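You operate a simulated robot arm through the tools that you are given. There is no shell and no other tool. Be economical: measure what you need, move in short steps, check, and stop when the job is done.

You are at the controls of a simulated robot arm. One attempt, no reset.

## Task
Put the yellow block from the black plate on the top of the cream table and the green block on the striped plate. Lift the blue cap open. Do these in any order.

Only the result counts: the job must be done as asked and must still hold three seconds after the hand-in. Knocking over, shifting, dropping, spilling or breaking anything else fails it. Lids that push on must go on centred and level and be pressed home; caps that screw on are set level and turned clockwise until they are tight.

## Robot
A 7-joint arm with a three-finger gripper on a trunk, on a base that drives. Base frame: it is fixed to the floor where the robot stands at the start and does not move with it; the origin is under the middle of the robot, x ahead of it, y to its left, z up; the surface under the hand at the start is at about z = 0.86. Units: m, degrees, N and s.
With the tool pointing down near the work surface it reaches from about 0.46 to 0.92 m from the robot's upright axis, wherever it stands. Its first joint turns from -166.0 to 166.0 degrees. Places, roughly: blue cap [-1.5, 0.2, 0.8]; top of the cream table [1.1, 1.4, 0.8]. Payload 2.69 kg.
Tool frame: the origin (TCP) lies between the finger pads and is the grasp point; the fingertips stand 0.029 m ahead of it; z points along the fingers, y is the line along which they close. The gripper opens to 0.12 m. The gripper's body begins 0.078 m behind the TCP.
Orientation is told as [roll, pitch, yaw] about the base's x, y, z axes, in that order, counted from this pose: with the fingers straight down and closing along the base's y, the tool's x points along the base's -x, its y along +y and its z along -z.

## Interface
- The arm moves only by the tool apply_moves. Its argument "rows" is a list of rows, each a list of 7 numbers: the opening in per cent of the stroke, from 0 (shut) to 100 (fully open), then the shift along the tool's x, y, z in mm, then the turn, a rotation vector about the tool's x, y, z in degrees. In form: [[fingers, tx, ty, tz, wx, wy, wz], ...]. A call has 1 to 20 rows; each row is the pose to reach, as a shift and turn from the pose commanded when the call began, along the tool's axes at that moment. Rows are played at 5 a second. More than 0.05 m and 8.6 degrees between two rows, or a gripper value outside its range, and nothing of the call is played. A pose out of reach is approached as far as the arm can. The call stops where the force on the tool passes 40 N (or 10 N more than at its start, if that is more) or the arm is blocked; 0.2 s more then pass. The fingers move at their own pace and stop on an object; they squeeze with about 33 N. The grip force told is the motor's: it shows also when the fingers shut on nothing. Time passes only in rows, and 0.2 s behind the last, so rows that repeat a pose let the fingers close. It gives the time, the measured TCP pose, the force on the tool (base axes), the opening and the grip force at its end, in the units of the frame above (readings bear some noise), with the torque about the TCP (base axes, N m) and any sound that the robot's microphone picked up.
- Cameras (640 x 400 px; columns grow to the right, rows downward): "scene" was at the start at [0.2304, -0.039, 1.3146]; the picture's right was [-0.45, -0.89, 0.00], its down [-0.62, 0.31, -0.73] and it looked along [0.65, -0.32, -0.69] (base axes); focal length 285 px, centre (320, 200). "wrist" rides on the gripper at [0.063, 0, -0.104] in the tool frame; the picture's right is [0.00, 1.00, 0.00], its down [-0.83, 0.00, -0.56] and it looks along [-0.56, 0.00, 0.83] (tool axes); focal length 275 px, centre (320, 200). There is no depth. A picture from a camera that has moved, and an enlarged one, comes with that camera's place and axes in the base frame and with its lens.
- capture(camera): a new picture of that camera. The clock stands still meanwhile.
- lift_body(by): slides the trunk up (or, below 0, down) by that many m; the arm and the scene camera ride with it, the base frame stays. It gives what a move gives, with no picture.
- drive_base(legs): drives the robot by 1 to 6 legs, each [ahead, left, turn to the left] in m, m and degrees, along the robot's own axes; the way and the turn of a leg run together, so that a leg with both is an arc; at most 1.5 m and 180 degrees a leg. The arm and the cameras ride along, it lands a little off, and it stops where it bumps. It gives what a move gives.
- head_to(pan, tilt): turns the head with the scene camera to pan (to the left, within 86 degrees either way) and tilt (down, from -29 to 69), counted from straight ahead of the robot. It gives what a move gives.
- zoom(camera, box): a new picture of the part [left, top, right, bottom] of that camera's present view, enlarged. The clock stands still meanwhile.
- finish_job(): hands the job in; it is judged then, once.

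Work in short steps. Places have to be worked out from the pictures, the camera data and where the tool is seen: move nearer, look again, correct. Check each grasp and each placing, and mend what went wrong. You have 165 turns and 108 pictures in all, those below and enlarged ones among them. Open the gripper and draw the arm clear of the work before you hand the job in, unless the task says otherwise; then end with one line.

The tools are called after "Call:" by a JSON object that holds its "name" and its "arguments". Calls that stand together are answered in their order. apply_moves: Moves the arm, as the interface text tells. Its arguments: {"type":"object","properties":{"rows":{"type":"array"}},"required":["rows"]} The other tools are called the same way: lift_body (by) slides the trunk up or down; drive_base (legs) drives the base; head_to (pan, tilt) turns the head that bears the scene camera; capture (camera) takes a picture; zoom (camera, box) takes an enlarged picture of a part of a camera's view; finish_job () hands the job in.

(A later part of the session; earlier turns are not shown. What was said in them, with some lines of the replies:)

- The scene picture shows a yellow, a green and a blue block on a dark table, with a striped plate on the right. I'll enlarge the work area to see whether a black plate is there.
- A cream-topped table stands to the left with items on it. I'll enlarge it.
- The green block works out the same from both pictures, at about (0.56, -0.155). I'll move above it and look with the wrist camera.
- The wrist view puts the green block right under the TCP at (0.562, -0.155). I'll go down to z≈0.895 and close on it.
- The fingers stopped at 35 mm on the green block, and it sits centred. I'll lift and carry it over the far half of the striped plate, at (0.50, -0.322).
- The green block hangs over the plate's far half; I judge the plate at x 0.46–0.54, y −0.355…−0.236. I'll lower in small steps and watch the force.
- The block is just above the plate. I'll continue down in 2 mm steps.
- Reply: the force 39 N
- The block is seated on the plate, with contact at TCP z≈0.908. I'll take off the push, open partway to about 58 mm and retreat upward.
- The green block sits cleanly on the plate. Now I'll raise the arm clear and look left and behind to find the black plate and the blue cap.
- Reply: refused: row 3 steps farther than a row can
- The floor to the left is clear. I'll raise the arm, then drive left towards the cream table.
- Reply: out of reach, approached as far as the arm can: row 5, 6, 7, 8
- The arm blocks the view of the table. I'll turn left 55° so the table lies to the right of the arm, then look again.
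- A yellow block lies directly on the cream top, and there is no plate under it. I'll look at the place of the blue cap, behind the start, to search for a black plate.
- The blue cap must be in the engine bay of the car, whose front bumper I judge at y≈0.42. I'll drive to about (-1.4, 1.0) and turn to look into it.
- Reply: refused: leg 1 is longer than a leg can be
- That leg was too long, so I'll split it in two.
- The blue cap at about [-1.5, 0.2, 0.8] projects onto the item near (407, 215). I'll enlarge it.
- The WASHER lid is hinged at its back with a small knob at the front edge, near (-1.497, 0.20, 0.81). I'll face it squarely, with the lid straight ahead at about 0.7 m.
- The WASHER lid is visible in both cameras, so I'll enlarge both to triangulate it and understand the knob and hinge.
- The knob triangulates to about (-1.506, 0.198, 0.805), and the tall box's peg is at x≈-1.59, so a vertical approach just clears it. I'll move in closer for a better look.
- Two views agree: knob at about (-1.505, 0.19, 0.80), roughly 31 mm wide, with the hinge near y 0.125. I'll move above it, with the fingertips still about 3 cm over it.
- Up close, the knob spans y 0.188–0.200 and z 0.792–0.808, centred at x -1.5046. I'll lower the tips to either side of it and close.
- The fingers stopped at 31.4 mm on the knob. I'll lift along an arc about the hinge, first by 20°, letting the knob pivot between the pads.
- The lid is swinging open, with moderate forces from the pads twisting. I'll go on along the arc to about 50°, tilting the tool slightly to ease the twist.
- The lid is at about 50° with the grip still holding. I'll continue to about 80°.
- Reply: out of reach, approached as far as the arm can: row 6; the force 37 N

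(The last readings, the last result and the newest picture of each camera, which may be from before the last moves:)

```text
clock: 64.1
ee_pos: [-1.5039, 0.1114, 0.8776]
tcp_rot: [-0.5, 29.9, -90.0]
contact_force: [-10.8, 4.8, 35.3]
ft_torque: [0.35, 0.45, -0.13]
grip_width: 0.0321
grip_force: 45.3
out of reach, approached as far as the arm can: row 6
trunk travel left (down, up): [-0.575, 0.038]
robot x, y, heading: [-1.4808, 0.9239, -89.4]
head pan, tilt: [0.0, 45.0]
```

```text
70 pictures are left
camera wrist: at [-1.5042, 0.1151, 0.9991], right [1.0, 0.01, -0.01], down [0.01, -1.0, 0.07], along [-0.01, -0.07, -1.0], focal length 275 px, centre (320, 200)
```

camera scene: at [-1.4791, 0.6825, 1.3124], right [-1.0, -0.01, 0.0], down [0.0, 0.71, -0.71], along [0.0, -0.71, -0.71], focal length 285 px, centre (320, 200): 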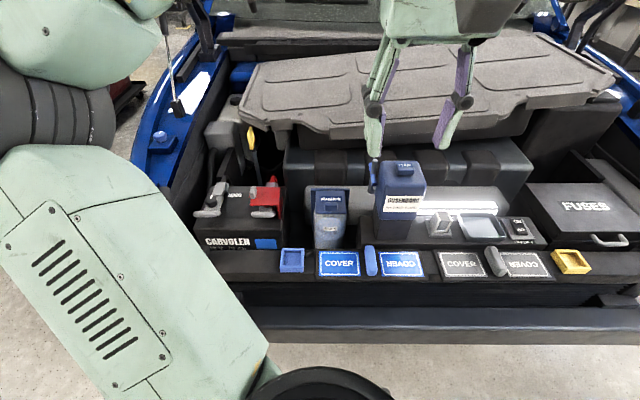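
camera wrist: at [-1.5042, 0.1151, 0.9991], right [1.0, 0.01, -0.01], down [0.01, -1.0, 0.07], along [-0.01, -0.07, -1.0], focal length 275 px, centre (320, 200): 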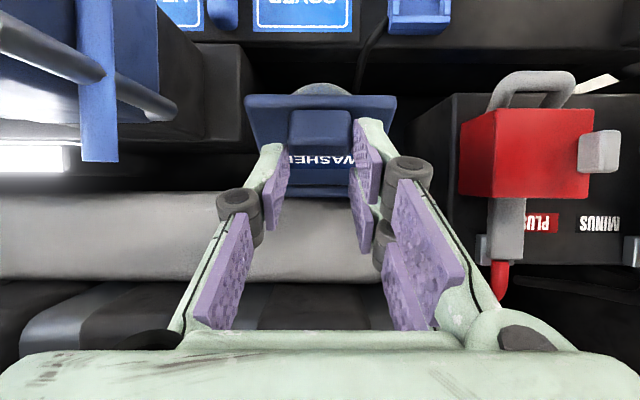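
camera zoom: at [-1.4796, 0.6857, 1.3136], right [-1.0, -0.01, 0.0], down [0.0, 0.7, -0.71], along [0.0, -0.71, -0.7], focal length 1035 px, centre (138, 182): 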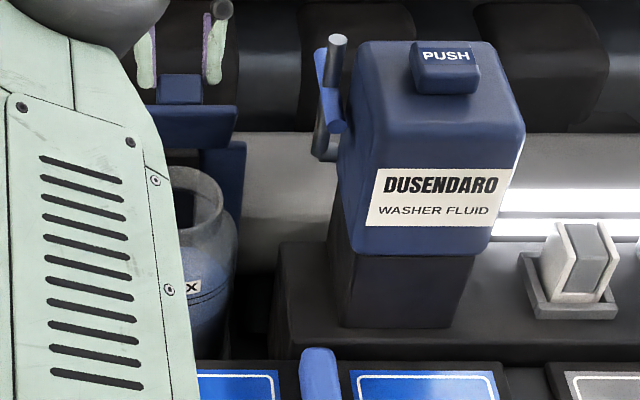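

The lid is at about 75° and the arm nears its limit with the tool tilted. I'll ease the pressure, take the tilt back and carry on to about 90°.

Call:
{"name": "apply_moves", "arguments": {"rows": [[15, -0.5, 0, -2.5, 0, -2.5, 0], [15, -1.2, 0, -4.5, 0, -5, 0], [15, -2.3, 0, -6.5, 0, -10, 0], [15, -4.8, 0, -7.7, 0, -15, 0], [15, -7.3, 0, -8.8, 0, -20, 0]]}}

Call:
{"name": "capture", "arguments": {"camera": "wrist"}}

```text
clock: 65.3
ee_pos: [-1.4994, 0.0997, 0.8744]
tcp_rot: [-0.3, 9.8, -89.5]
contact_force: [7.0, 1.3, 1.3]
ft_torque: [0.15, -0.17, -0.16]
grip_width: 0.0223
grip_force: 3.4
trunk travel left (down, up): [-0.575, 0.038]
robot x, y, heading: [-1.4809, 0.9211, -89.7]
head pan, tilt: [0.0, 45.0]
```

```text
69 pictures are left
camera wrist: at [-1.5, 0.1449, 0.9886], right [1.0, 0.01, 0.0], down [0.02, -0.91, 0.41], along [0.0, -0.41, -0.91], focal length 275 px, centre (320, 200)
```

wrist: 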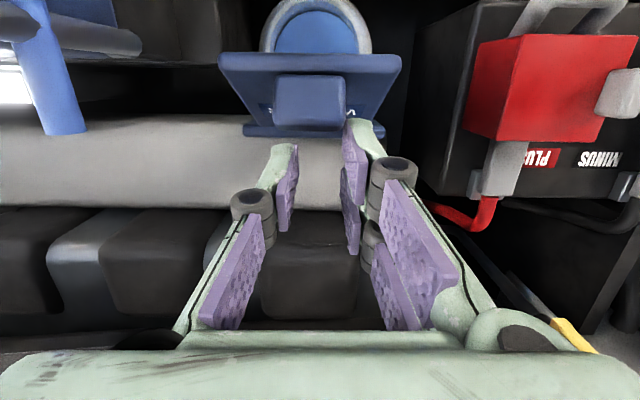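

The fingers slipped off the knob and the lid seems to stay up. I'll rise straight up behind it and see whether it holds.

Call:
{"name": "apply_moves", "arguments": {"rows": [[20, 0, 0, -20, 0, 0, 0], [20, 0, 0, -50, 0, 0, 0], [20, 0, 0, -80, 0, 0, 0], [20, 0, 0, -80, 0, 0, 0], [20, 0, 0, -80, 0, 0, 0]]}}

Call:
{"name": "capture", "arguments": {"camera": "wrist"}}

Call:
{"name": "capture", "arguments": {"camera": "scene"}}

```text
clock: 66.5
ee_pos: [-1.5027, 0.0862, 0.9536]
tcp_rot: [-0.4, 9.9, -89.7]
contact_force: [0.0, 0.0, 0.2]
ft_torque: [0.01, 0.01, -0.02]
grip_width: 0.024
grip_force: 0.0
trunk travel left (down, up): [-0.575, 0.038]
robot x, y, heading: [-1.4811, 0.9263, -89.5]
head pan, tilt: [0.0, 45.0]
```

```text
68 pictures are left
camera wrist: at [-1.503, 0.1311, 1.0686], right [1.0, 0.01, -0.01], down [0.01, -0.91, 0.4], along [0.0, -0.4, -0.91], focal length 275 px, centre (320, 200)
```

wrist: 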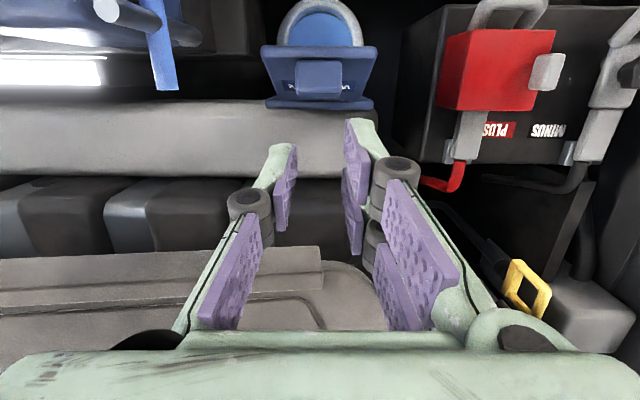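

```text
67 pictures are left
camera scene: at [-1.479, 0.6825, 1.3124], right [-1.0, -0.01, 0.0], down [0.0, 0.71, -0.71], along [0.0, -0.71, -0.71], focal length 285 px, centre (320, 200)
```

scene: 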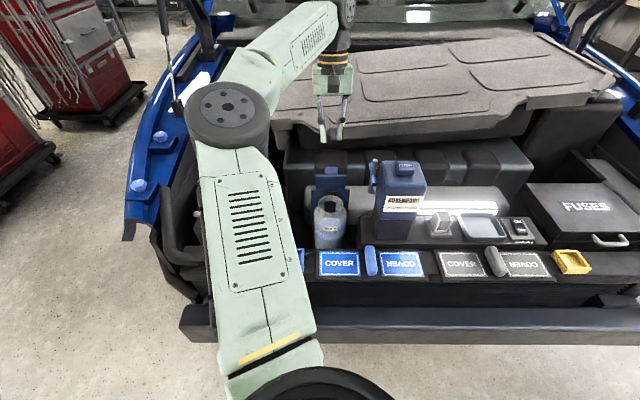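

The lid stays where it was left, at about 70°. To open it fully, I'll bring the closed fingers around to the front and push the lid back beyond vertical.

Call:
{"name": "apply_moves", "arguments": {"rows": [[0, 35, 0, -5, 0, -4, 0], [0, 70, 0, 0, 0, -8, 0], [0, 105, 0, 0, 0, -10, 0], [0, 135, 0, 4, 0, -10, 0]]}}

Call:
{"name": "capture", "arguments": {"camera": "wrist"}}

```text
clock: 67.5
ee_pos: [-1.5028, 0.2201, 0.9729]
tcp_rot: [-0.3, -0.1, -89.5]
contact_force: [-0.2, -0.2, -0.8]
ft_torque: [0.0, -0.05, 0.03]
grip_width: 0.0
grip_force: 28.8
trunk travel left (down, up): [-0.575, 0.038]
robot x, y, heading: [-1.4817, 0.9228, -89.6]
head pan, tilt: [0.0, 45.0]
```

```text
66 pictures are left
camera wrist: at [-1.503, 0.2843, 1.0756], right [1.0, 0.01, -0.01], down [0.01, -0.83, 0.56], along [0.0, -0.56, -0.83], focal length 275 px, centre (320, 200)
```

wrist: 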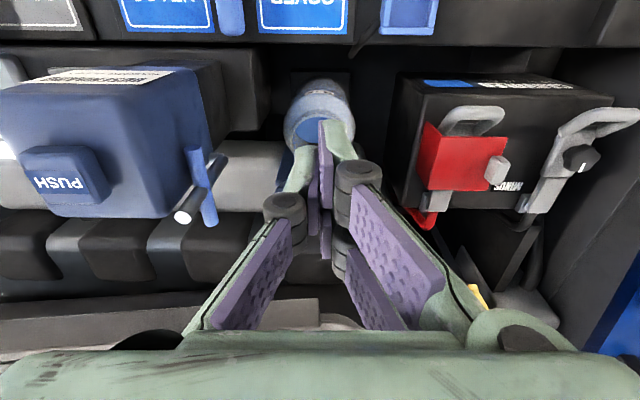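

The lid lies behind the fingers, which are in front of it now. I'll go down so the tips are at z≈0.836 and push back gently.

Call:
{"name": "apply_moves", "arguments": {"rows": [[0, 0, 0, 40, 0, 0, 0], [0, 0, 0, 80, 0, 0, 0], [0, 0, 0, 108, 0, 0, 0], [0, -20, 0, 108, 0, 0, 0], [0, -40, 0, 108, 0, 0, 0], [0, -55, 0, 108, 0, 0, 0], [0, -65, 0, 108, 0, 0, 0]]}}

Call:
{"name": "capture", "arguments": {"camera": "wrist"}}

Call:
{"name": "zoom", "arguments": {"camera": "scene", "box": [290, 150, 450, 260]}}

```text
clock: 69.1
ee_pos: [-1.5008, 0.1561, 0.8661]
tcp_rot: [-0.4, -0.1, -89.8]
contact_force: [-0.2, 0.1, -0.3]
ft_torque: [-0.02, 0.01, 0.02]
grip_width: 0.0
grip_force: 28.0
trunk travel left (down, up): [-0.575, 0.038]
robot x, y, heading: [-1.4852, 0.9185, -89.6]
head pan, tilt: [0.0, 45.0]
```

```text
65 pictures are left
camera wrist: at [-1.5019, 0.2193, 0.9699], right [1.0, 0.01, -0.01], down [0.01, -0.83, 0.56], along [0.0, -0.56, -0.83], focal length 275 px, centre (320, 200)
```

wrist: 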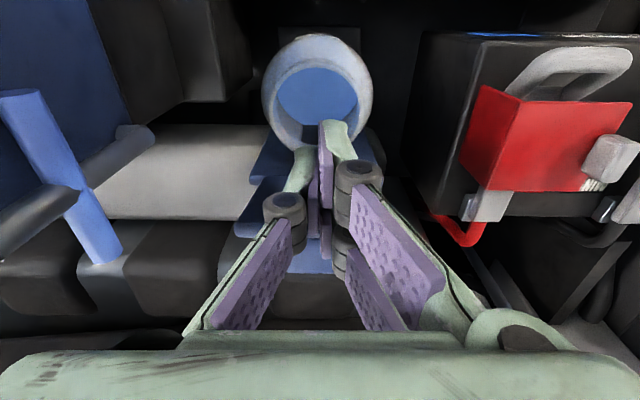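

```text
3.64 times, centred on (370, 205) of scene
camera zoom: at [-1.479, 0.6825, 1.3124], right [-1.0, -0.01, 0.0], down [0.0, 0.71, -0.71], along [0.0, -0.71, -0.71], focal length 1035 px, centre (138, 182)
```

zoom: 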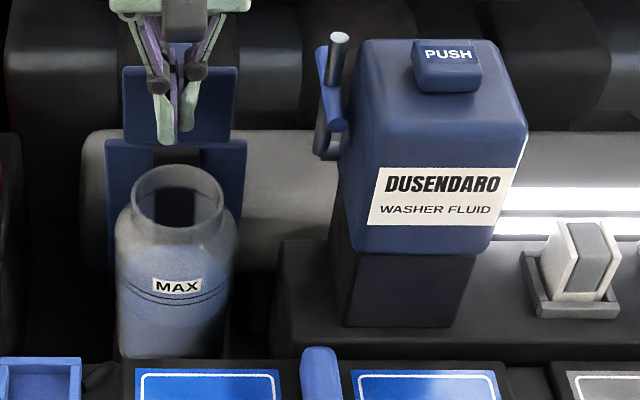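

The lid's inner face now shows at about 90°. I'll push a little further back to see whether it has more travel.

Call:
{"name": "apply_moves", "arguments": {"rows": [[0, -8, 0, 0, 0, 0, 0], [0, -16, 0, 0, 0, 0, 0], [0, -22, 0, 0, 0, 0, 0], [0, -28, 0, 0, 0, 0, 0], [0, -34, 0, 0, 0, 0, 0]]}}

Call:
{"name": "zoom", "arguments": {"camera": "scene", "box": [290, 150, 450, 260]}}

```text
clock: 70.3
ee_pos: [-1.5026, 0.1227, 0.8665]
tcp_rot: [-0.5, -0.1, -89.7]
contact_force: [0.1, 0.2, 0.3]
ft_torque: [0.01, -0.01, -0.01]
grip_width: 0.0
grip_force: 29.3
trunk travel left (down, up): [-0.575, 0.038]
robot x, y, heading: [-1.4811, 0.9248, -89.8]
head pan, tilt: [0.0, 45.0]
```

```text
3.64 times, centred on (370, 205) of scene
camera zoom: at [-1.479, 0.6825, 1.3124], right [-1.0, -0.01, 0.0], down [0.0, 0.71, -0.71], along [0.0, -0.71, -0.71], focal length 1035 px, centre (138, 182)
```

zoom: 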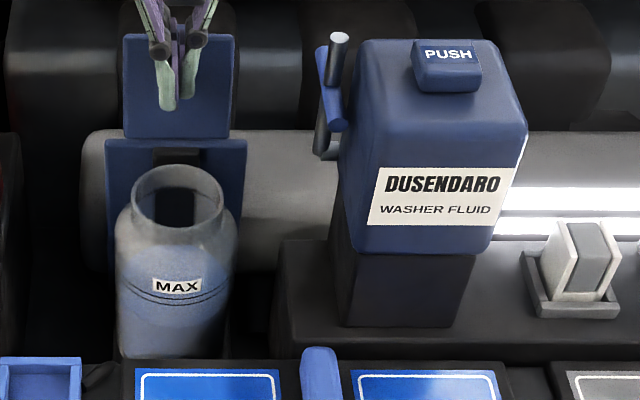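

The lid has gone back well beyond vertical without resistance. I'll draw back to the front and up, then check that it stays.

Call:
{"name": "apply_moves", "arguments": {"rows": [[0, 40, 0, 0, 0, 0, 0], [0, 80, 0, -20, 0, 0, 0], [0, 120, 0, -50, 0, 0, 0], [0, 160, 0, -80, 0, 0, 0], [0, 200, 0, -110, 0, 0, 0], [0, 230, 0, -145, 0, 0, 0], [0, 240, 0, -190, 0, 0, 0], [0, 240, 0, -230, 0, 0, 0]]}}

Call:
{"name": "zoom", "arguments": {"camera": "scene", "box": [290, 150, 450, 260]}}

```text
clock: 72.1
ee_pos: [-1.5023, 0.3631, 1.0952]
tcp_rot: [-0.5, 0.0, -89.7]
contact_force: [0.4, 0.2, 0.3]
ft_torque: [-0.05, -0.01, -0.02]
grip_width: 0.0
grip_force: 28.6
trunk travel left (down, up): [-0.575, 0.038]
robot x, y, heading: [-1.4829, 0.9221, -89.7]
head pan, tilt: [0.0, 45.0]
```

```text
3.64 times, centred on (370, 205) of scene
camera zoom: at [-1.4791, 0.683, 1.3125], right [-1.0, -0.01, 0.0], down [0.0, 0.71, -0.71], along [0.0, -0.71, -0.71], focal length 1035 px, centre (138, 182)
```

zoom: 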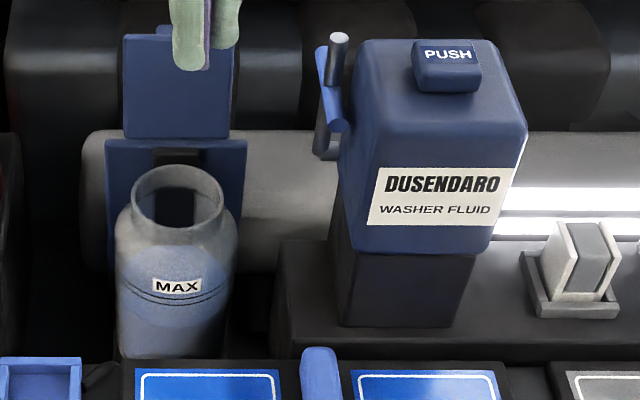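

The cap stays open. Next I'll return to the start table to look closely at the yellow block and search for a black plate.

Call:
{"name": "apply_moves", "arguments": {"rows": [[50, 0, 0, -30, 0, 0, 0], [50, 0, 0, -60, 0, 0, 0]]}}

Call:
{"name": "drive_base", "arguments": {"legs": [[0, 0, 90], [1.48, 0, 0], [0, -0.9, 0]]}}

Call:
{"name": "head_to", "arguments": {"pan": 0, "tilt": 50}}

Call:
{"name": "capture", "arguments": {"camera": "scene"}}

Call:
{"name": "capture", "arguments": {"camera": "wrist"}}

```text
clock: 72.7
ee_pos: [-1.5034, 0.3629, 1.1559]
tcp_rot: [-0.5, -0.2, -89.8]
contact_force: [-0.1, 0.3, 0.9]
ft_torque: [-0.02, 0.01, 0.02]
grip_width: 0.0428
grip_force: 0.0
trunk travel left (down, up): [-0.575, 0.038]
robot x, y, heading: [-1.4791, 0.924, -89.5]
head pan, tilt: [0.0, 45.0]
```

```text
clock: 91.0
ee_pos: [0.5876, -0.0176, 1.1553]
tcp_rot: [-0.4, -0.1, -1.5]
contact_force: [-0.2, 0.2, -0.6]
ft_torque: [0.01, 0.0, 0.0]
grip_width: 0.0599
grip_force: 0.1
trunk travel left (down, up): [-0.575, 0.038]
robot x, y, heading: [0.0296, 0.0186, -1.1]
head pan, tilt: [0.0, 45.0]
```

```text
clock: 91.7
ee_pos: [0.5861, -0.0184, 1.1556]
tcp_rot: [-0.4, -0.2, -1.5]
contact_force: [-0.1, -1.1, 0.5]
ft_torque: [0.06, -0.02, 0.0]
grip_width: 0.0601
grip_force: 0.1
trunk travel left (down, up): [-0.575, 0.038]
robot x, y, heading: [0.0303, 0.0201, -1.5]
head pan, tilt: [0.0, 50.0]
```

```text
61 pictures are left
camera scene: at [0.2623, 0.0127, 1.3056], right [-0.03, -1.0, 0.0], down [-0.77, 0.02, -0.64], along [0.64, -0.02, -0.77], focal length 285 px, centre (320, 200)
```

scene: 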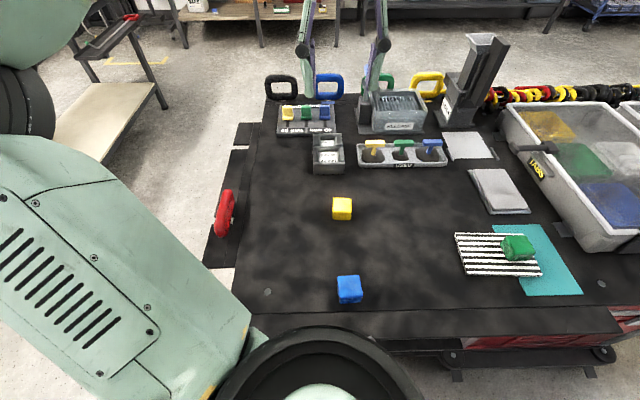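

```text
60 pictures are left
camera wrist: at [0.5238, -0.0157, 1.2597], right [0.02, 1.0, -0.01], down [0.83, -0.01, 0.56], along [0.56, -0.02, -0.83], focal length 275 px, centre (320, 200)
```

wrist: 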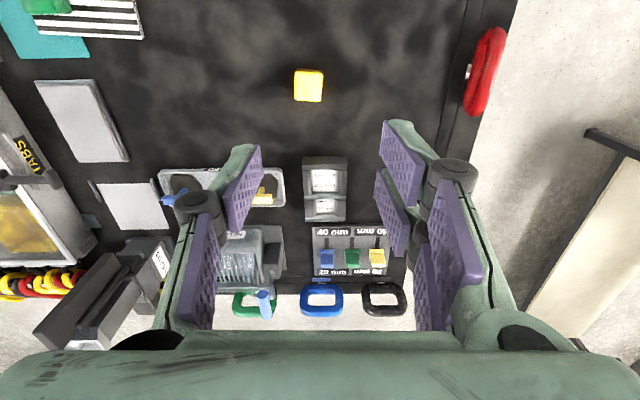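

The green block is fine on the striped plate. I'll enlarge the area around the yellow block to look for a dark plate under it.

Call:
{"name": "zoom", "arguments": {"camera": "scene", "box": [260, 150, 440, 260]}}

Call:
{"name": "zoom", "arguments": {"camera": "wrist", "box": [220, 30, 400, 150]}}

```text
3.56 times, centred on (350, 205) of scene
camera zoom: at [0.2623, 0.0127, 1.3056], right [-0.03, -1.0, 0.0], down [-0.77, 0.02, -0.64], along [0.64, -0.02, -0.77], focal length 1012 px, centre (213, 182)
```

zoom: 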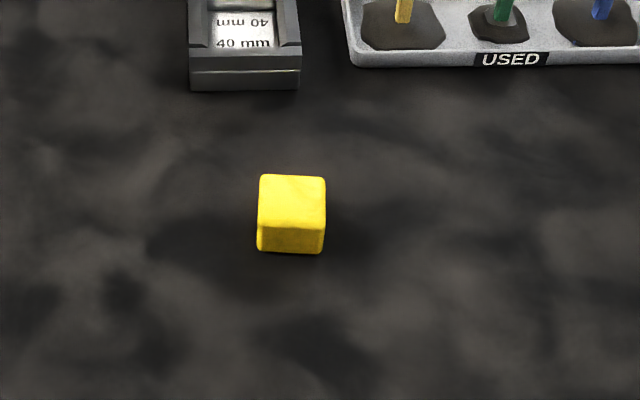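

```text
3.33 times, centred on (310, 90) of wrist
camera zoom: at [0.5238, -0.0157, 1.2597], right [0.02, 1.0, -0.01], down [0.83, -0.01, 0.56], along [0.56, -0.02, -0.83], focal length 918 px, centre (353, 567)
```

zoom: 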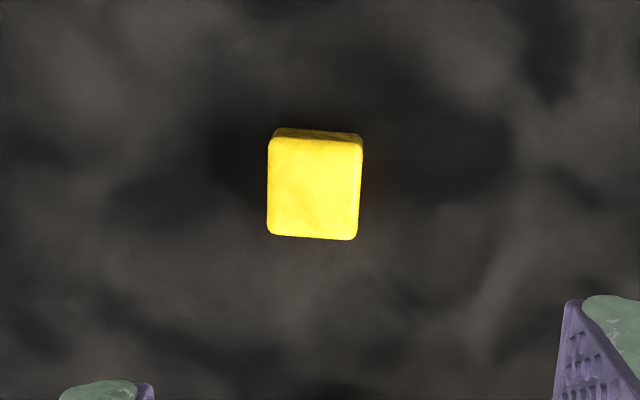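

There's no separate plate under this yellow block; it sits on the table itself. I'll go back to the cream table for a closer look before deciding.

Call:
{"name": "drive_base", "arguments": {"legs": [[0, 1.4, 1]]}}

Call:
{"name": "head_to", "arguments": {"pan": 0, "tilt": 35}}

Call:
{"name": "capture", "arguments": {"camera": "scene"}}

Call:
{"name": "capture", "arguments": {"camera": "wrist"}}

```text
clock: 102.7
ee_pos: [0.6214, 1.369, 1.1563]
tcp_rot: [-0.4, -0.1, -1.3]
contact_force: [0.3, -0.4, 1.4]
ft_torque: [-0.02, 0.01, 0.01]
grip_width: 0.06
grip_force: 0.0
trunk travel left (down, up): [-0.575, 0.038]
robot x, y, heading: [0.0642, 1.4066, -1.4]
head pan, tilt: [0.0, 50.0]
```

```text
clock: 103.4
ee_pos: [0.6204, 1.368, 1.1547]
tcp_rot: [-0.4, -0.2, -1.2]
contact_force: [-0.4, -0.7, 0.0]
ft_torque: [-0.01, 0.01, -0.04]
grip_width: 0.0601
grip_force: 0.1
trunk travel left (down, up): [-0.575, 0.038]
robot x, y, heading: [0.0608, 1.4037, -1.4]
head pan, tilt: [0.0, 35.0]
```

```text
57 pictures are left
camera scene: at [0.306, 1.3984, 1.3272], right [-0.02, -1.0, 0.0], down [-0.57, 0.01, -0.82], along [0.82, -0.02, -0.57], focal length 285 px, centre (320, 200)
```

scene: 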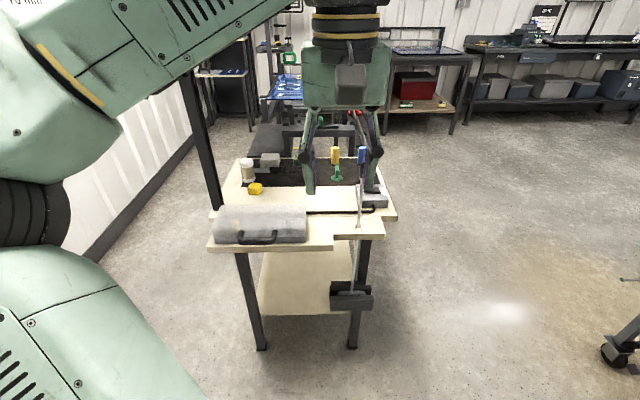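

```text
56 pictures are left
camera wrist: at [0.5565, 1.371, 1.2597], right [0.02, 1.0, -0.01], down [0.83, -0.01, 0.56], along [0.56, -0.02, -0.83], focal length 275 px, centre (320, 200)
```

wrist: 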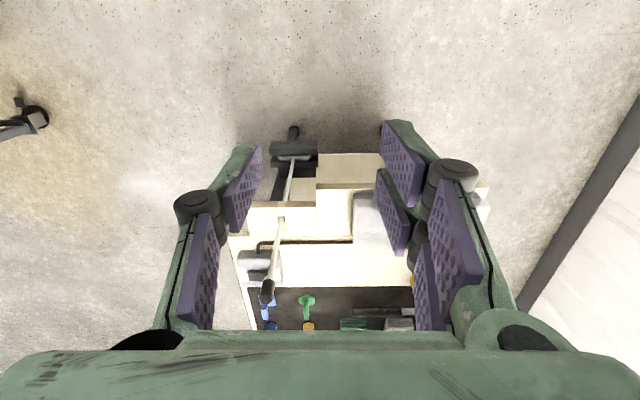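

Call:
{"name": "zoom", "arguments": {"camera": "scene", "box": [200, 130, 400, 255]}}

```text
3.20 times, centred on (300, 192) of scene
camera zoom: at [0.306, 1.3984, 1.3272], right [-0.02, -1.0, 0.0], down [-0.57, 0.01, -0.82], along [0.82, -0.02, -0.57], focal length 911 px, centre (384, 224)
```

zoom: 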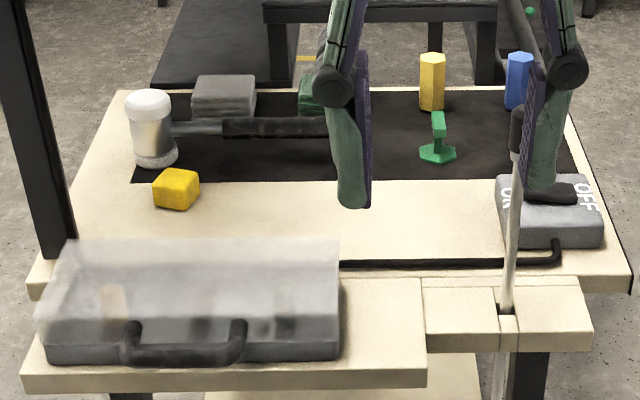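

On the cream top, the yellow block lies on bare wood next to a black mat. Behind it I earlier saw a yellow and a green block on dark pads near the blue tray, so I'll drive to the cream table's front side to see both better.

Call:
{"name": "drive_base", "arguments": {"legs": [[0, -0.75, 0], [0.75, 0, 35]]}}

Call:
{"name": "head_to", "arguments": {"pan": 10, "tilt": 20}}

Call:
{"name": "capture", "arguments": {"camera": "scene"}}

```text
clock: 113.4
ee_pos: [1.223, 1.1397, 1.1558]
tcp_rot: [-0.4, -0.1, 34.3]
contact_force: [0.6, 0.3, -0.5]
ft_torque: [-0.01, 0.0, -0.02]
grip_width: 0.0599
grip_force: 0.0
trunk travel left (down, up): [-0.575, 0.038]
robot x, y, heading: [0.746, 0.8443, 34.3]
head pan, tilt: [0.0, 35.0]
```

```text
clock: 114.2
ee_pos: [1.2226, 1.139, 1.1549]
tcp_rot: [-0.4, -0.1, 34.3]
contact_force: [0.7, -0.1, -0.6]
ft_torque: [0.01, 0.0, -0.04]
grip_width: 0.0599
grip_force: 0.0
trunk travel left (down, up): [-0.575, 0.038]
robot x, y, heading: [0.7459, 0.8437, 34.2]
head pan, tilt: [10.0, 20.0]
```

```text
54 pictures are left
camera scene: at [0.9427, 0.9957, 1.351], right [0.7, -0.72, 0.0], down [-0.25, -0.24, -0.94], along [0.67, 0.66, -0.34], focal length 285 px, centre (320, 200)
```

scene: 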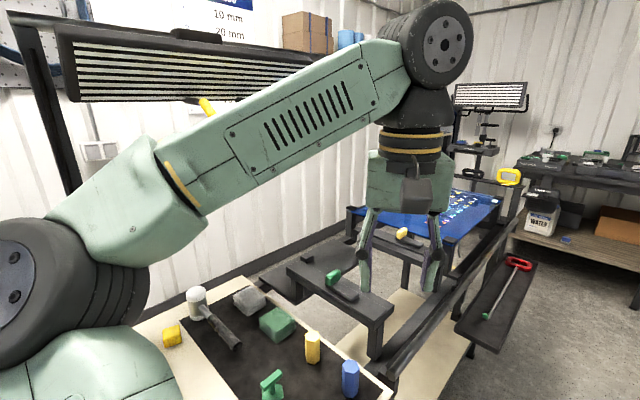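

Call:
{"name": "zoom", "arguments": {"camera": "scene", "box": [260, 180, 510, 330]}}

Call:
{"name": "zoom", "arguments": {"camera": "scene", "box": [140, 270, 400, 400]}}

```text
2.56 times, centred on (385, 255) of scene
camera zoom: at [0.9427, 0.9957, 1.351], right [0.7, -0.72, 0.0], down [-0.25, -0.24, -0.94], along [0.67, 0.66, -0.34], focal length 729 px, centre (154, 59)
```

zoom: 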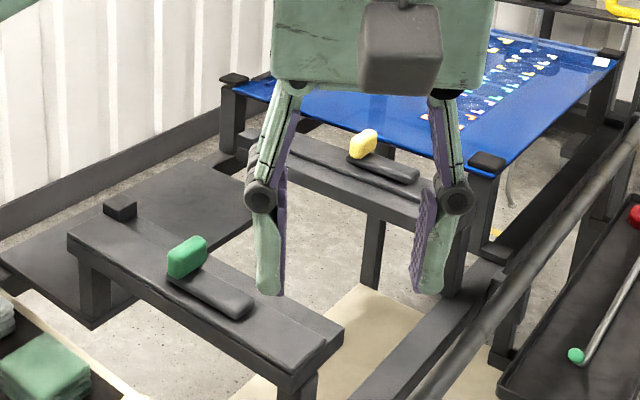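

```text
2.46 times, centred on (270, 335) of scene
camera zoom: at [0.9427, 0.9957, 1.351], right [0.7, -0.72, 0.0], down [-0.25, -0.24, -0.94], along [0.67, 0.66, -0.34], focal length 701 px, centre (443, -132)
```

zoom: 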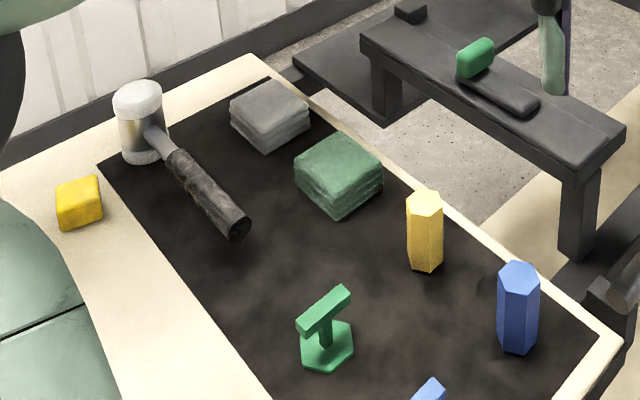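

Those dark pads are just lever feet, so the only yellow block standing on a black plate is the cube on the start table's black top; it goes to the cream table. I'll drive back and fetch it.

Call:
{"name": "drive_base", "arguments": {"legs": [[0, 0, -34.3], [-0.74, 0, 0], [0, -0.82, 0]]}}

Call:
{"name": "head_to", "arguments": {"pan": 0, "tilt": 50}}

Call:
{"name": "capture", "arguments": {"camera": "wrist"}}

```text
clock: 126.2
ee_pos: [0.5861, 0.0068, 1.1541]
tcp_rot: [-0.4, -0.2, 0.9]
contact_force: [0.1, 0.7, -0.2]
ft_torque: [0.03, 0.02, 0.0]
grip_width: 0.0598
grip_force: 0.0
trunk travel left (down, up): [-0.575, 0.038]
robot x, y, heading: [0.0269, 0.0192, 1.2]
head pan, tilt: [10.0, 20.0]
```

```text
clock: 127.2
ee_pos: [0.5862, 0.0062, 1.1548]
tcp_rot: [-0.3, 0.0, 1.1]
contact_force: [0.2, -0.1, -0.2]
ft_torque: [0.02, 0.0, -0.01]
grip_width: 0.0603
grip_force: 0.0
trunk travel left (down, up): [-0.575, 0.038]
robot x, y, heading: [0.026, 0.0232, 1.1]
head pan, tilt: [0.0, 50.0]
```

```text
51 pictures are left
camera wrist: at [0.5224, 0.0066, 1.2597], right [-0.02, 1.0, -0.01], down [0.83, 0.02, 0.56], along [0.56, 0.01, -0.83], focal length 275 px, centre (320, 200)
```

wrist: 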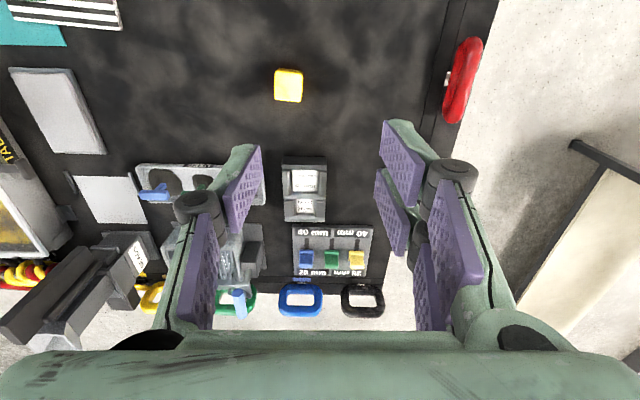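

The yellow cube comes out at (0.599, -0.034). I'll move above it with the gripper opened and look again.

Call:
{"name": "apply_moves", "arguments": {"rows": [[70, -4, -13, 45, 0, 0, 0], [80, -8, -26, 90, 0, 0, 0], [90, -12, -40, 130, 0, 0, 0], [90, -12, -40, 175, 0, 0, 0]]}}

Call:
{"name": "capture", "arguments": {"camera": "wrist"}}

```text
clock: 128.2
ee_pos: [0.5998, -0.0337, 0.9797]
tcp_rot: [-0.3, 0.0, 1.1]
contact_force: [0.0, 0.7, -0.7]
ft_torque: [-0.04, 0.02, 0.0]
grip_width: 0.108
grip_force: 0.1
trunk travel left (down, up): [-0.575, 0.038]
robot x, y, heading: [0.0266, 0.0206, 1.1]
head pan, tilt: [0.0, 50.0]
```

```text
50 pictures are left
camera wrist: at [0.5365, -0.0346, 1.084], right [-0.02, 1.0, -0.01], down [0.83, 0.02, 0.56], along [0.56, 0.01, -0.83], focal length 275 px, centre (320, 200)
```

wrist: 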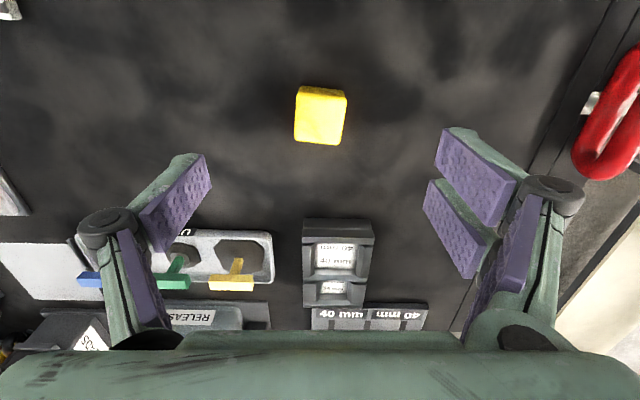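

The cube is right under the TCP, turned by about 5°. I'll align the gripper, go down to z≈0.896 and close.

Call:
{"name": "apply_moves", "arguments": {"rows": [[90, 1, 1, 30, 0, 0, 2.5], [90, 1, 1, 60, 0, 0, 5], [90, 1, 1, 83, 0, 0, 5], [20, 1, 1, 83, 0, 0, 5], [20, 1, 1, 83, 0, 0, 5], [20, 1, 1, 83, 0, 0, 5], [20, 1, 1, 83, 0, 0, 5], [20, 1, 1, 83, 0, 0, 5], [20, 1, 1, 83, 0, 0, 5]]}}

Call:
{"name": "apply_moves", "arguments": {"rows": [[20, 0, 0, -45, 0, 0, 0], [20, 0, 0, -90, 0, 0, 0], [20, 0, 0, -135, 0, 0, 0], [20, 0, 0, -180, 0, 0, 0], [20, 0, 0, -220, 0, 0, 0], [20, 0, 0, -255, 0, 0, 0]]}}

Call:
{"name": "capture", "arguments": {"camera": "wrist"}}

```text
clock: 130.2
ee_pos: [0.5979, -0.0361, 0.8958]
tcp_rot: [-0.4, -0.2, -3.9]
contact_force: [1.0, 0.4, 0.7]
ft_torque: [0.04, 0.03, 0.01]
grip_width: 0.0353
grip_force: 29.0
trunk travel left (down, up): [-0.575, 0.038]
robot x, y, heading: [0.0286, 0.0203, 1.2]
head pan, tilt: [0.0, 50.0]
```

```text
clock: 131.6
ee_pos: [0.5966, -0.0336, 1.152]
tcp_rot: [-0.4, -0.1, -4.0]
contact_force: [0.3, 0.4, 0.3]
ft_torque: [-0.01, -0.01, 0.01]
grip_width: 0.0348
grip_force: 33.3
trunk travel left (down, up): [-0.575, 0.038]
robot x, y, heading: [0.0263, 0.0164, 1.0]
head pan, tilt: [0.0, 50.0]
```

```text
49 pictures are left
camera wrist: at [0.5332, -0.028, 1.2567], right [0.06, 1.0, -0.01], down [0.83, -0.05, 0.56], along [0.56, -0.04, -0.83], focal length 275 px, centre (320, 200)
```

wrist: 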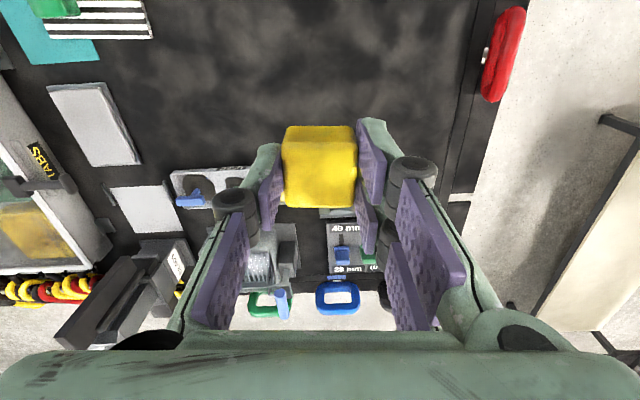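

The yellow cube is held at 35 mm. I'll drive to the cream table, standing at about (0.33, 1.45) facing it, to place on bare wood near (1.075, 1.47).

Call:
{"name": "drive_base", "arguments": {"legs": [[0, 1.42, -1], [0.28, 0, 0]]}}

Call:
{"name": "head_to", "arguments": {"pan": 0, "tilt": 35}}

Call:
{"name": "capture", "arguments": {"camera": "scene"}}

Call:
{"name": "capture", "arguments": {"camera": "wrist"}}

```text
clock: 144.2
ee_pos: [0.8702, 1.3481, 1.1517]
tcp_rot: [-0.4, -0.1, -6.0]
contact_force: [0.6, 0.4, -0.9]
ft_torque: [0.01, 0.03, 0.01]
grip_width: 0.0348
grip_force: 33.3
trunk travel left (down, up): [-0.575, 0.038]
robot x, y, heading: [0.2991, 1.421, -0.9]
head pan, tilt: [0.0, 50.0]
```

```text
clock: 145.0
ee_pos: [0.8696, 1.3474, 1.1518]
tcp_rot: [-0.5, -0.1, -6.0]
contact_force: [0.8, 0.0, -0.4]
ft_torque: [0.0, 0.01, 0.02]
grip_width: 0.0352
grip_force: 32.9
trunk travel left (down, up): [-0.575, 0.038]
robot x, y, heading: [0.3016, 1.4245, -1.0]
head pan, tilt: [0.0, 35.0]
```

```text
48 pictures are left
camera scene: at [0.545, 1.4164, 1.3272], right [-0.02, -1.0, 0.0], down [-0.57, 0.01, -0.82], along [0.82, -0.01, -0.57], focal length 285 px, centre (320, 200)
```

scene: 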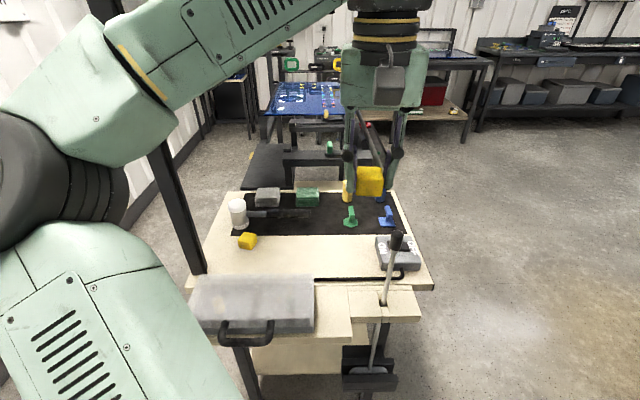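

```text
47 pictures are left
camera wrist: at [0.8058, 1.3554, 1.256], right [0.1, 0.99, -0.01], down [0.83, -0.08, 0.56], along [0.55, -0.06, -0.83], focal length 275 px, centre (320, 200)
```

wrist: 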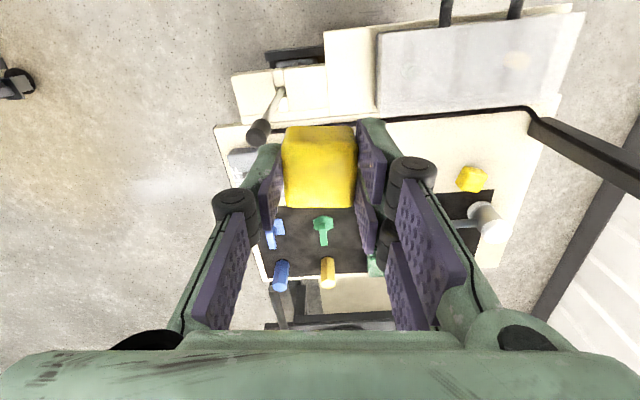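

By triangulating the other yellow block, I put the tabletop at z≈0.825, and the bare strip spans x 0.97–1.095. I'll carry the cube over (1.035, 1.45) and lower it to a few centimetres above.

Call:
{"name": "apply_moves", "arguments": {"rows": [[20, -30, 24, 0, 0, 0, 0], [20, -60, 48, 0, 0, 0, 0], [20, -92, 72, 10, 0, 0, 0], [20, -123, 96, 35, 0, 0, 0], [20, -143, 112, 70, 0, 0, 0], [20, -153, 119, 112, 0, 0, 0], [20, -153, 119, 155, 0, 0, 0], [20, -153, 119, 195, 0, 0, 0], [20, -153, 119, 225, 0, 0, 0]]}}

Call:
{"name": "capture", "arguments": {"camera": "wrist"}}

Call:
{"name": "zoom", "arguments": {"camera": "scene", "box": [190, 170, 440, 330]}}

```text
clock: 147.0
ee_pos: [1.0318, 1.4489, 0.9236]
tcp_rot: [-0.4, -0.2, -6.0]
contact_force: [0.6, -0.6, -0.1]
ft_torque: [0.0, 0.01, -0.03]
grip_width: 0.0349
grip_force: 33.1
trunk travel left (down, up): [-0.575, 0.038]
robot x, y, heading: [0.3003, 1.4281, -1.2]
head pan, tilt: [0.0, 35.0]
```

```text
46 pictures are left
camera wrist: at [0.9695, 1.4561, 1.0284], right [0.1, 0.99, -0.01], down [0.83, -0.08, 0.56], along [0.55, -0.06, -0.83], focal length 275 px, centre (320, 200)
```

wrist: 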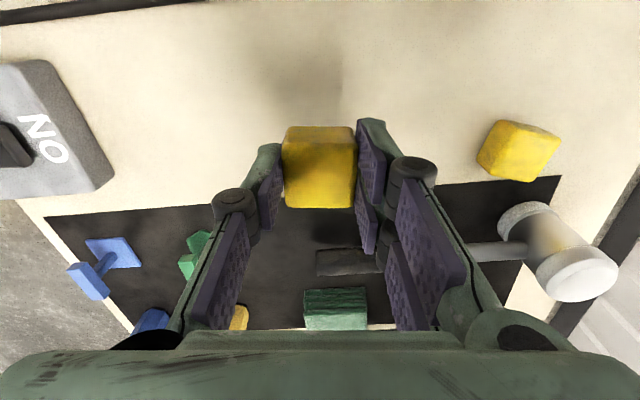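

```text
2.50 times, centred on (315, 250) of scene
camera zoom: at [0.5452, 1.4164, 1.3273], right [-0.02, -1.0, 0.0], down [-0.57, 0.01, -0.82], along [0.82, -0.01, -0.57], focal length 712 px, centre (332, 75)
```

zoom: 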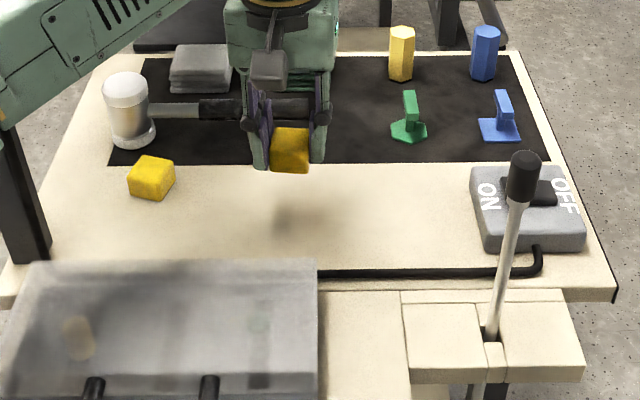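

The spot under the cube is bare cream wood. I'll lower in small steps until contact.

Call:
{"name": "apply_moves", "arguments": {"rows": [[20, 0, 0, 25, 0, 0, 0], [20, 0, 0, 45, 0, 0, 0], [20, 0, 0, 50, 0, 0, 0], [20, 0, 0, 53, 0, 0, 0]]}}

Call:
{"name": "zoom", "arguments": {"camera": "scene", "box": [230, 200, 390, 300]}}

```text
clock: 148.0
ee_pos: [1.0342, 1.4472, 0.8727]
tcp_rot: [-0.3, -0.1, -5.9]
contact_force: [0.2, 0.5, 0.3]
ft_torque: [0.0, 0.02, 0.0]
grip_width: 0.0348
grip_force: 33.2
trunk travel left (down, up): [-0.575, 0.038]
robot x, y, heading: [0.301, 1.4244, -1.3]
head pan, tilt: [0.0, 35.0]
```

```text
4.00 times, centred on (310, 250) of scene
camera zoom: at [0.5451, 1.4164, 1.3272], right [-0.02, -1.0, 0.0], down [-0.57, 0.01, -0.82], along [0.82, -0.01, -0.57], focal length 1138 px, centre (360, 0)
```

zoom: 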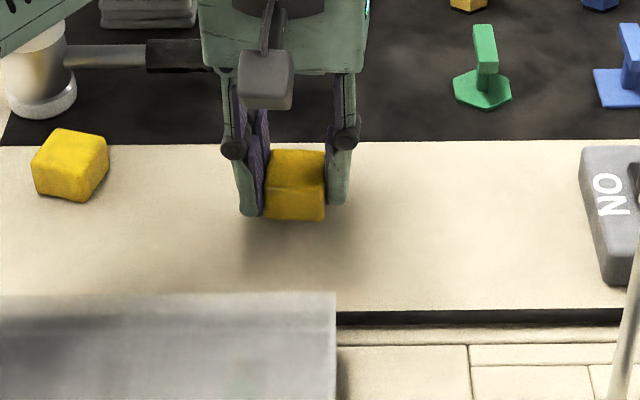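

Still a small gap; I'll go down in 2.5 mm steps and watch for contact.

Call:
{"name": "apply_moves", "arguments": {"rows": [[20, 0, 0, 2.5, 0, 0, 0], [20, 0, 0, 5, 0, 0, 0], [20, 0, 0, 7.5, 0, 0, 0]]}}

Call:
{"name": "apply_moves", "arguments": {"rows": [[20, 0, 0, 2, 0, 0, 0], [20, 0, 0, 4, 0, 0, 0]]}}

```text
clock: 148.8
ee_pos: [1.0331, 1.449, 0.8672]
tcp_rot: [-0.5, -0.1, -6.0]
contact_force: [-0.3, -0.3, 0.2]
ft_torque: [0.01, -0.02, 0.01]
grip_width: 0.0348
grip_force: 32.9
trunk travel left (down, up): [-0.575, 0.038]
robot x, y, heading: [0.3013, 1.426, -1.1]
head pan, tilt: [0.0, 35.0]
```

```text
clock: 149.4
ee_pos: [1.0338, 1.4484, 0.8625]
tcp_rot: [-0.3, 0.0, -6.0]
contact_force: [-0.4, 0.3, 0.3]
ft_torque: [0.04, -0.02, 0.01]
grip_width: 0.0349
grip_force: 32.8
trunk travel left (down, up): [-0.575, 0.038]
robot x, y, heading: [0.3012, 1.4257, -0.9]
head pan, tilt: [0.0, 35.0]
```

Call:
{"name": "apply_moves", "arguments": {"rows": [[20, 0, 0, 2, 0, 0, 0], [20, 0, 0, 4, 0, 0, 0]]}}

Call:
{"name": "zoom", "arguments": {"camera": "scene", "box": [230, 200, 390, 300]}}

```text
clock: 150.0
ee_pos: [1.0345, 1.4483, 0.8617]
tcp_rot: [-0.4, -0.5, -6.0]
contact_force: [1.9, 0.2, 25.9]
ft_torque: [0.25, 0.19, 0.0]
grip_width: 0.0348
grip_force: 32.9
trunk travel left (down, up): [-0.575, 0.038]
robot x, y, heading: [0.299, 1.4203, -1.0]
head pan, tilt: [0.0, 35.0]
```

```text
4.00 times, centred on (310, 250) of scene
camera zoom: at [0.5431, 1.4163, 1.3282], right [-0.02, -1.0, 0.0], down [-0.57, 0.01, -0.82], along [0.82, -0.01, -0.57], focal length 1138 px, centre (360, 0)
```

zoom: 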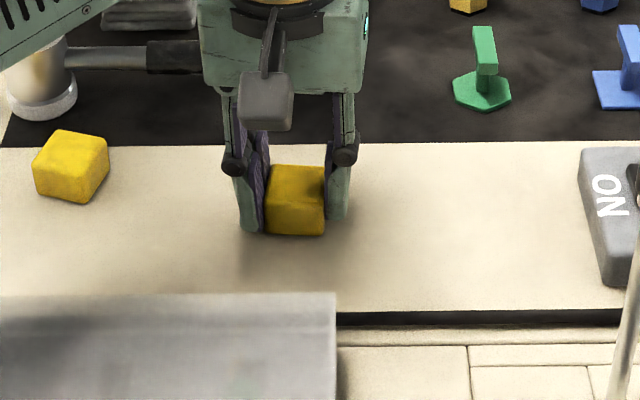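

The cube touches the tabletop, with 26 N upward. I'll relieve the push, open to about 60 mm and rise.

Call:
{"name": "apply_moves", "arguments": {"rows": [[20, 0, 0, -2.5, 0, 0, 0], [20, 0, 0, -2.5, 0, 0, 0], [50, 0, 0, -2.5, 0, 0, 0], [50, 0, 0, -2.5, 0, 0, 0], [50, 0, 0, -2.5, 0, 0, 0], [50, 0, 0, -40, 0, 0, 0], [50, 0, 0, -85, 0, 0, 0], [50, 0, 0, -130, 0, 0, 0], [50, 0, 0, -175, 0, 0, 0], [50, 0, 0, -220, 0, 0, 0], [50, 0, 0, -260, 0, 0, 0]]}}

Call:
{"name": "capture", "arguments": {"camera": "scene"}}

```text
clock: 152.4
ee_pos: [1.0319, 1.4521, 1.118]
tcp_rot: [-0.3, -0.2, -6.0]
contact_force: [-0.3, -0.3, 0.1]
ft_torque: [-0.04, 0.02, -0.04]
grip_width: 0.06
grip_force: 0.0
trunk travel left (down, up): [-0.575, 0.038]
robot x, y, heading: [0.3013, 1.4218, -0.9]
head pan, tilt: [0.0, 35.0]
```

```text
42 pictures are left
camera scene: at [0.5445, 1.4162, 1.3273], right [-0.02, -1.0, 0.0], down [-0.57, 0.01, -0.82], along [0.82, -0.01, -0.57], focal length 285 px, centre (320, 200)
```

scene: 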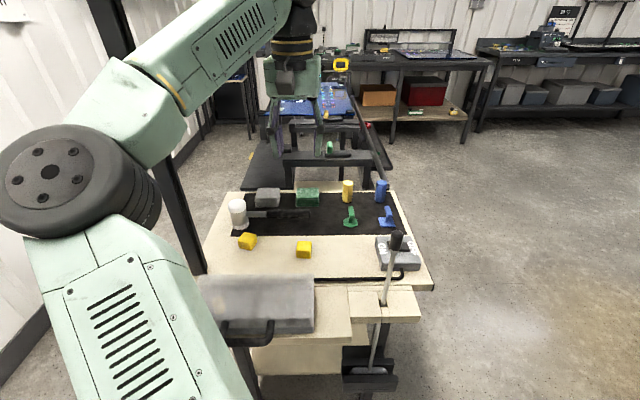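

The yellow cube stands on the cream top. I'll back off and take a last look towards the cap from here.

Call:
{"name": "drive_base", "arguments": {"legs": [[-0.3, 0, 0], [0, -0.4, 0], [0, 0, -130]]}}

Call:
{"name": "head_to", "arguments": {"pan": -25, "tilt": 22}}

Call:
{"name": "capture", "arguments": {"camera": "scene"}}

```text
clock: 163.2
ee_pos: [-0.456, 0.4456, 1.1173]
tcp_rot: [-0.3, -0.1, -135.8]
contact_force: [0.6, 0.3, -0.2]
ft_torque: [0.01, 0.03, 0.0]
grip_width: 0.0601
grip_force: 0.1
trunk travel left (down, up): [-0.575, 0.038]
robot x, y, heading: [-0.0047, 1.0246, -130.8]
head pan, tilt: [0.0, 35.0]
```

```text
clock: 164.1
ee_pos: [-0.4559, 0.4461, 1.1174]
tcp_rot: [-0.3, -0.2, -135.8]
contact_force: [-0.1, 0.3, 0.1]
ft_torque: [-0.02, 0.0, -0.01]
grip_width: 0.0601
grip_force: 0.1
trunk travel left (down, up): [-0.575, 0.038]
robot x, y, heading: [-0.0087, 1.0248, -130.8]
head pan, tilt: [-25.0, 22.0]
```

```text
41 pictures are left
camera scene: at [-0.1948, 0.8685, 1.3478], right [-0.41, 0.91, 0.0], down [0.34, 0.15, -0.93], along [-0.85, -0.38, -0.38], focal length 285 px, centre (320, 200)
```

scene: 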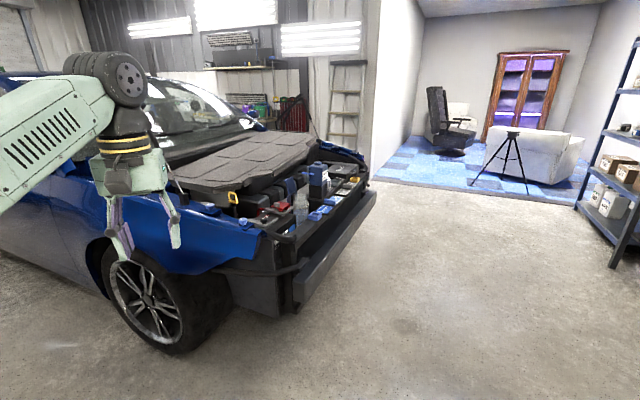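

Call:
{"name": "zoom", "arguments": {"camera": "scene", "box": [260, 150, 360, 230]}}

```text
5.00 times, centred on (310, 190) of scene
camera zoom: at [-0.1948, 0.8685, 1.3478], right [-0.41, 0.91, 0.0], down [0.34, 0.15, -0.93], along [-0.85, -0.38, -0.38], focal length 1423 px, centre (370, 250)
```

zoom: 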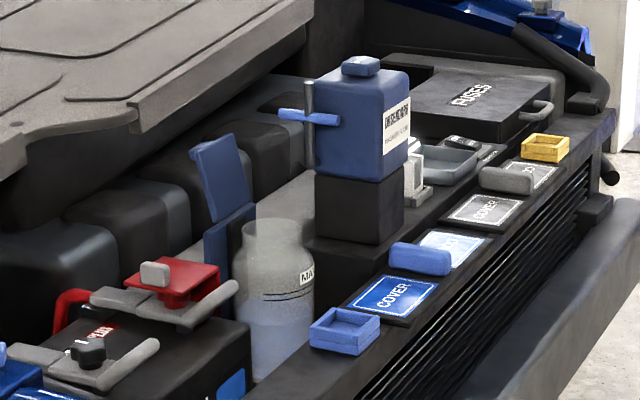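

The washer lid is still standing open past vertical, both blocks are placed, and the gripper is open and clear of the work. I'm handing in.

Call:
{"name": "finish_job", "arguments": {}}

```text
The job is handed in.
```

I handed the job in with the green block on the striped plate, the yellow cube on the bare wood of the cream table, and the blue WASHER cap open past vertical. I found no separate black plate, so I took the yellow cube from the start table's black top; another yellow block already on the cream table stayed where it was.
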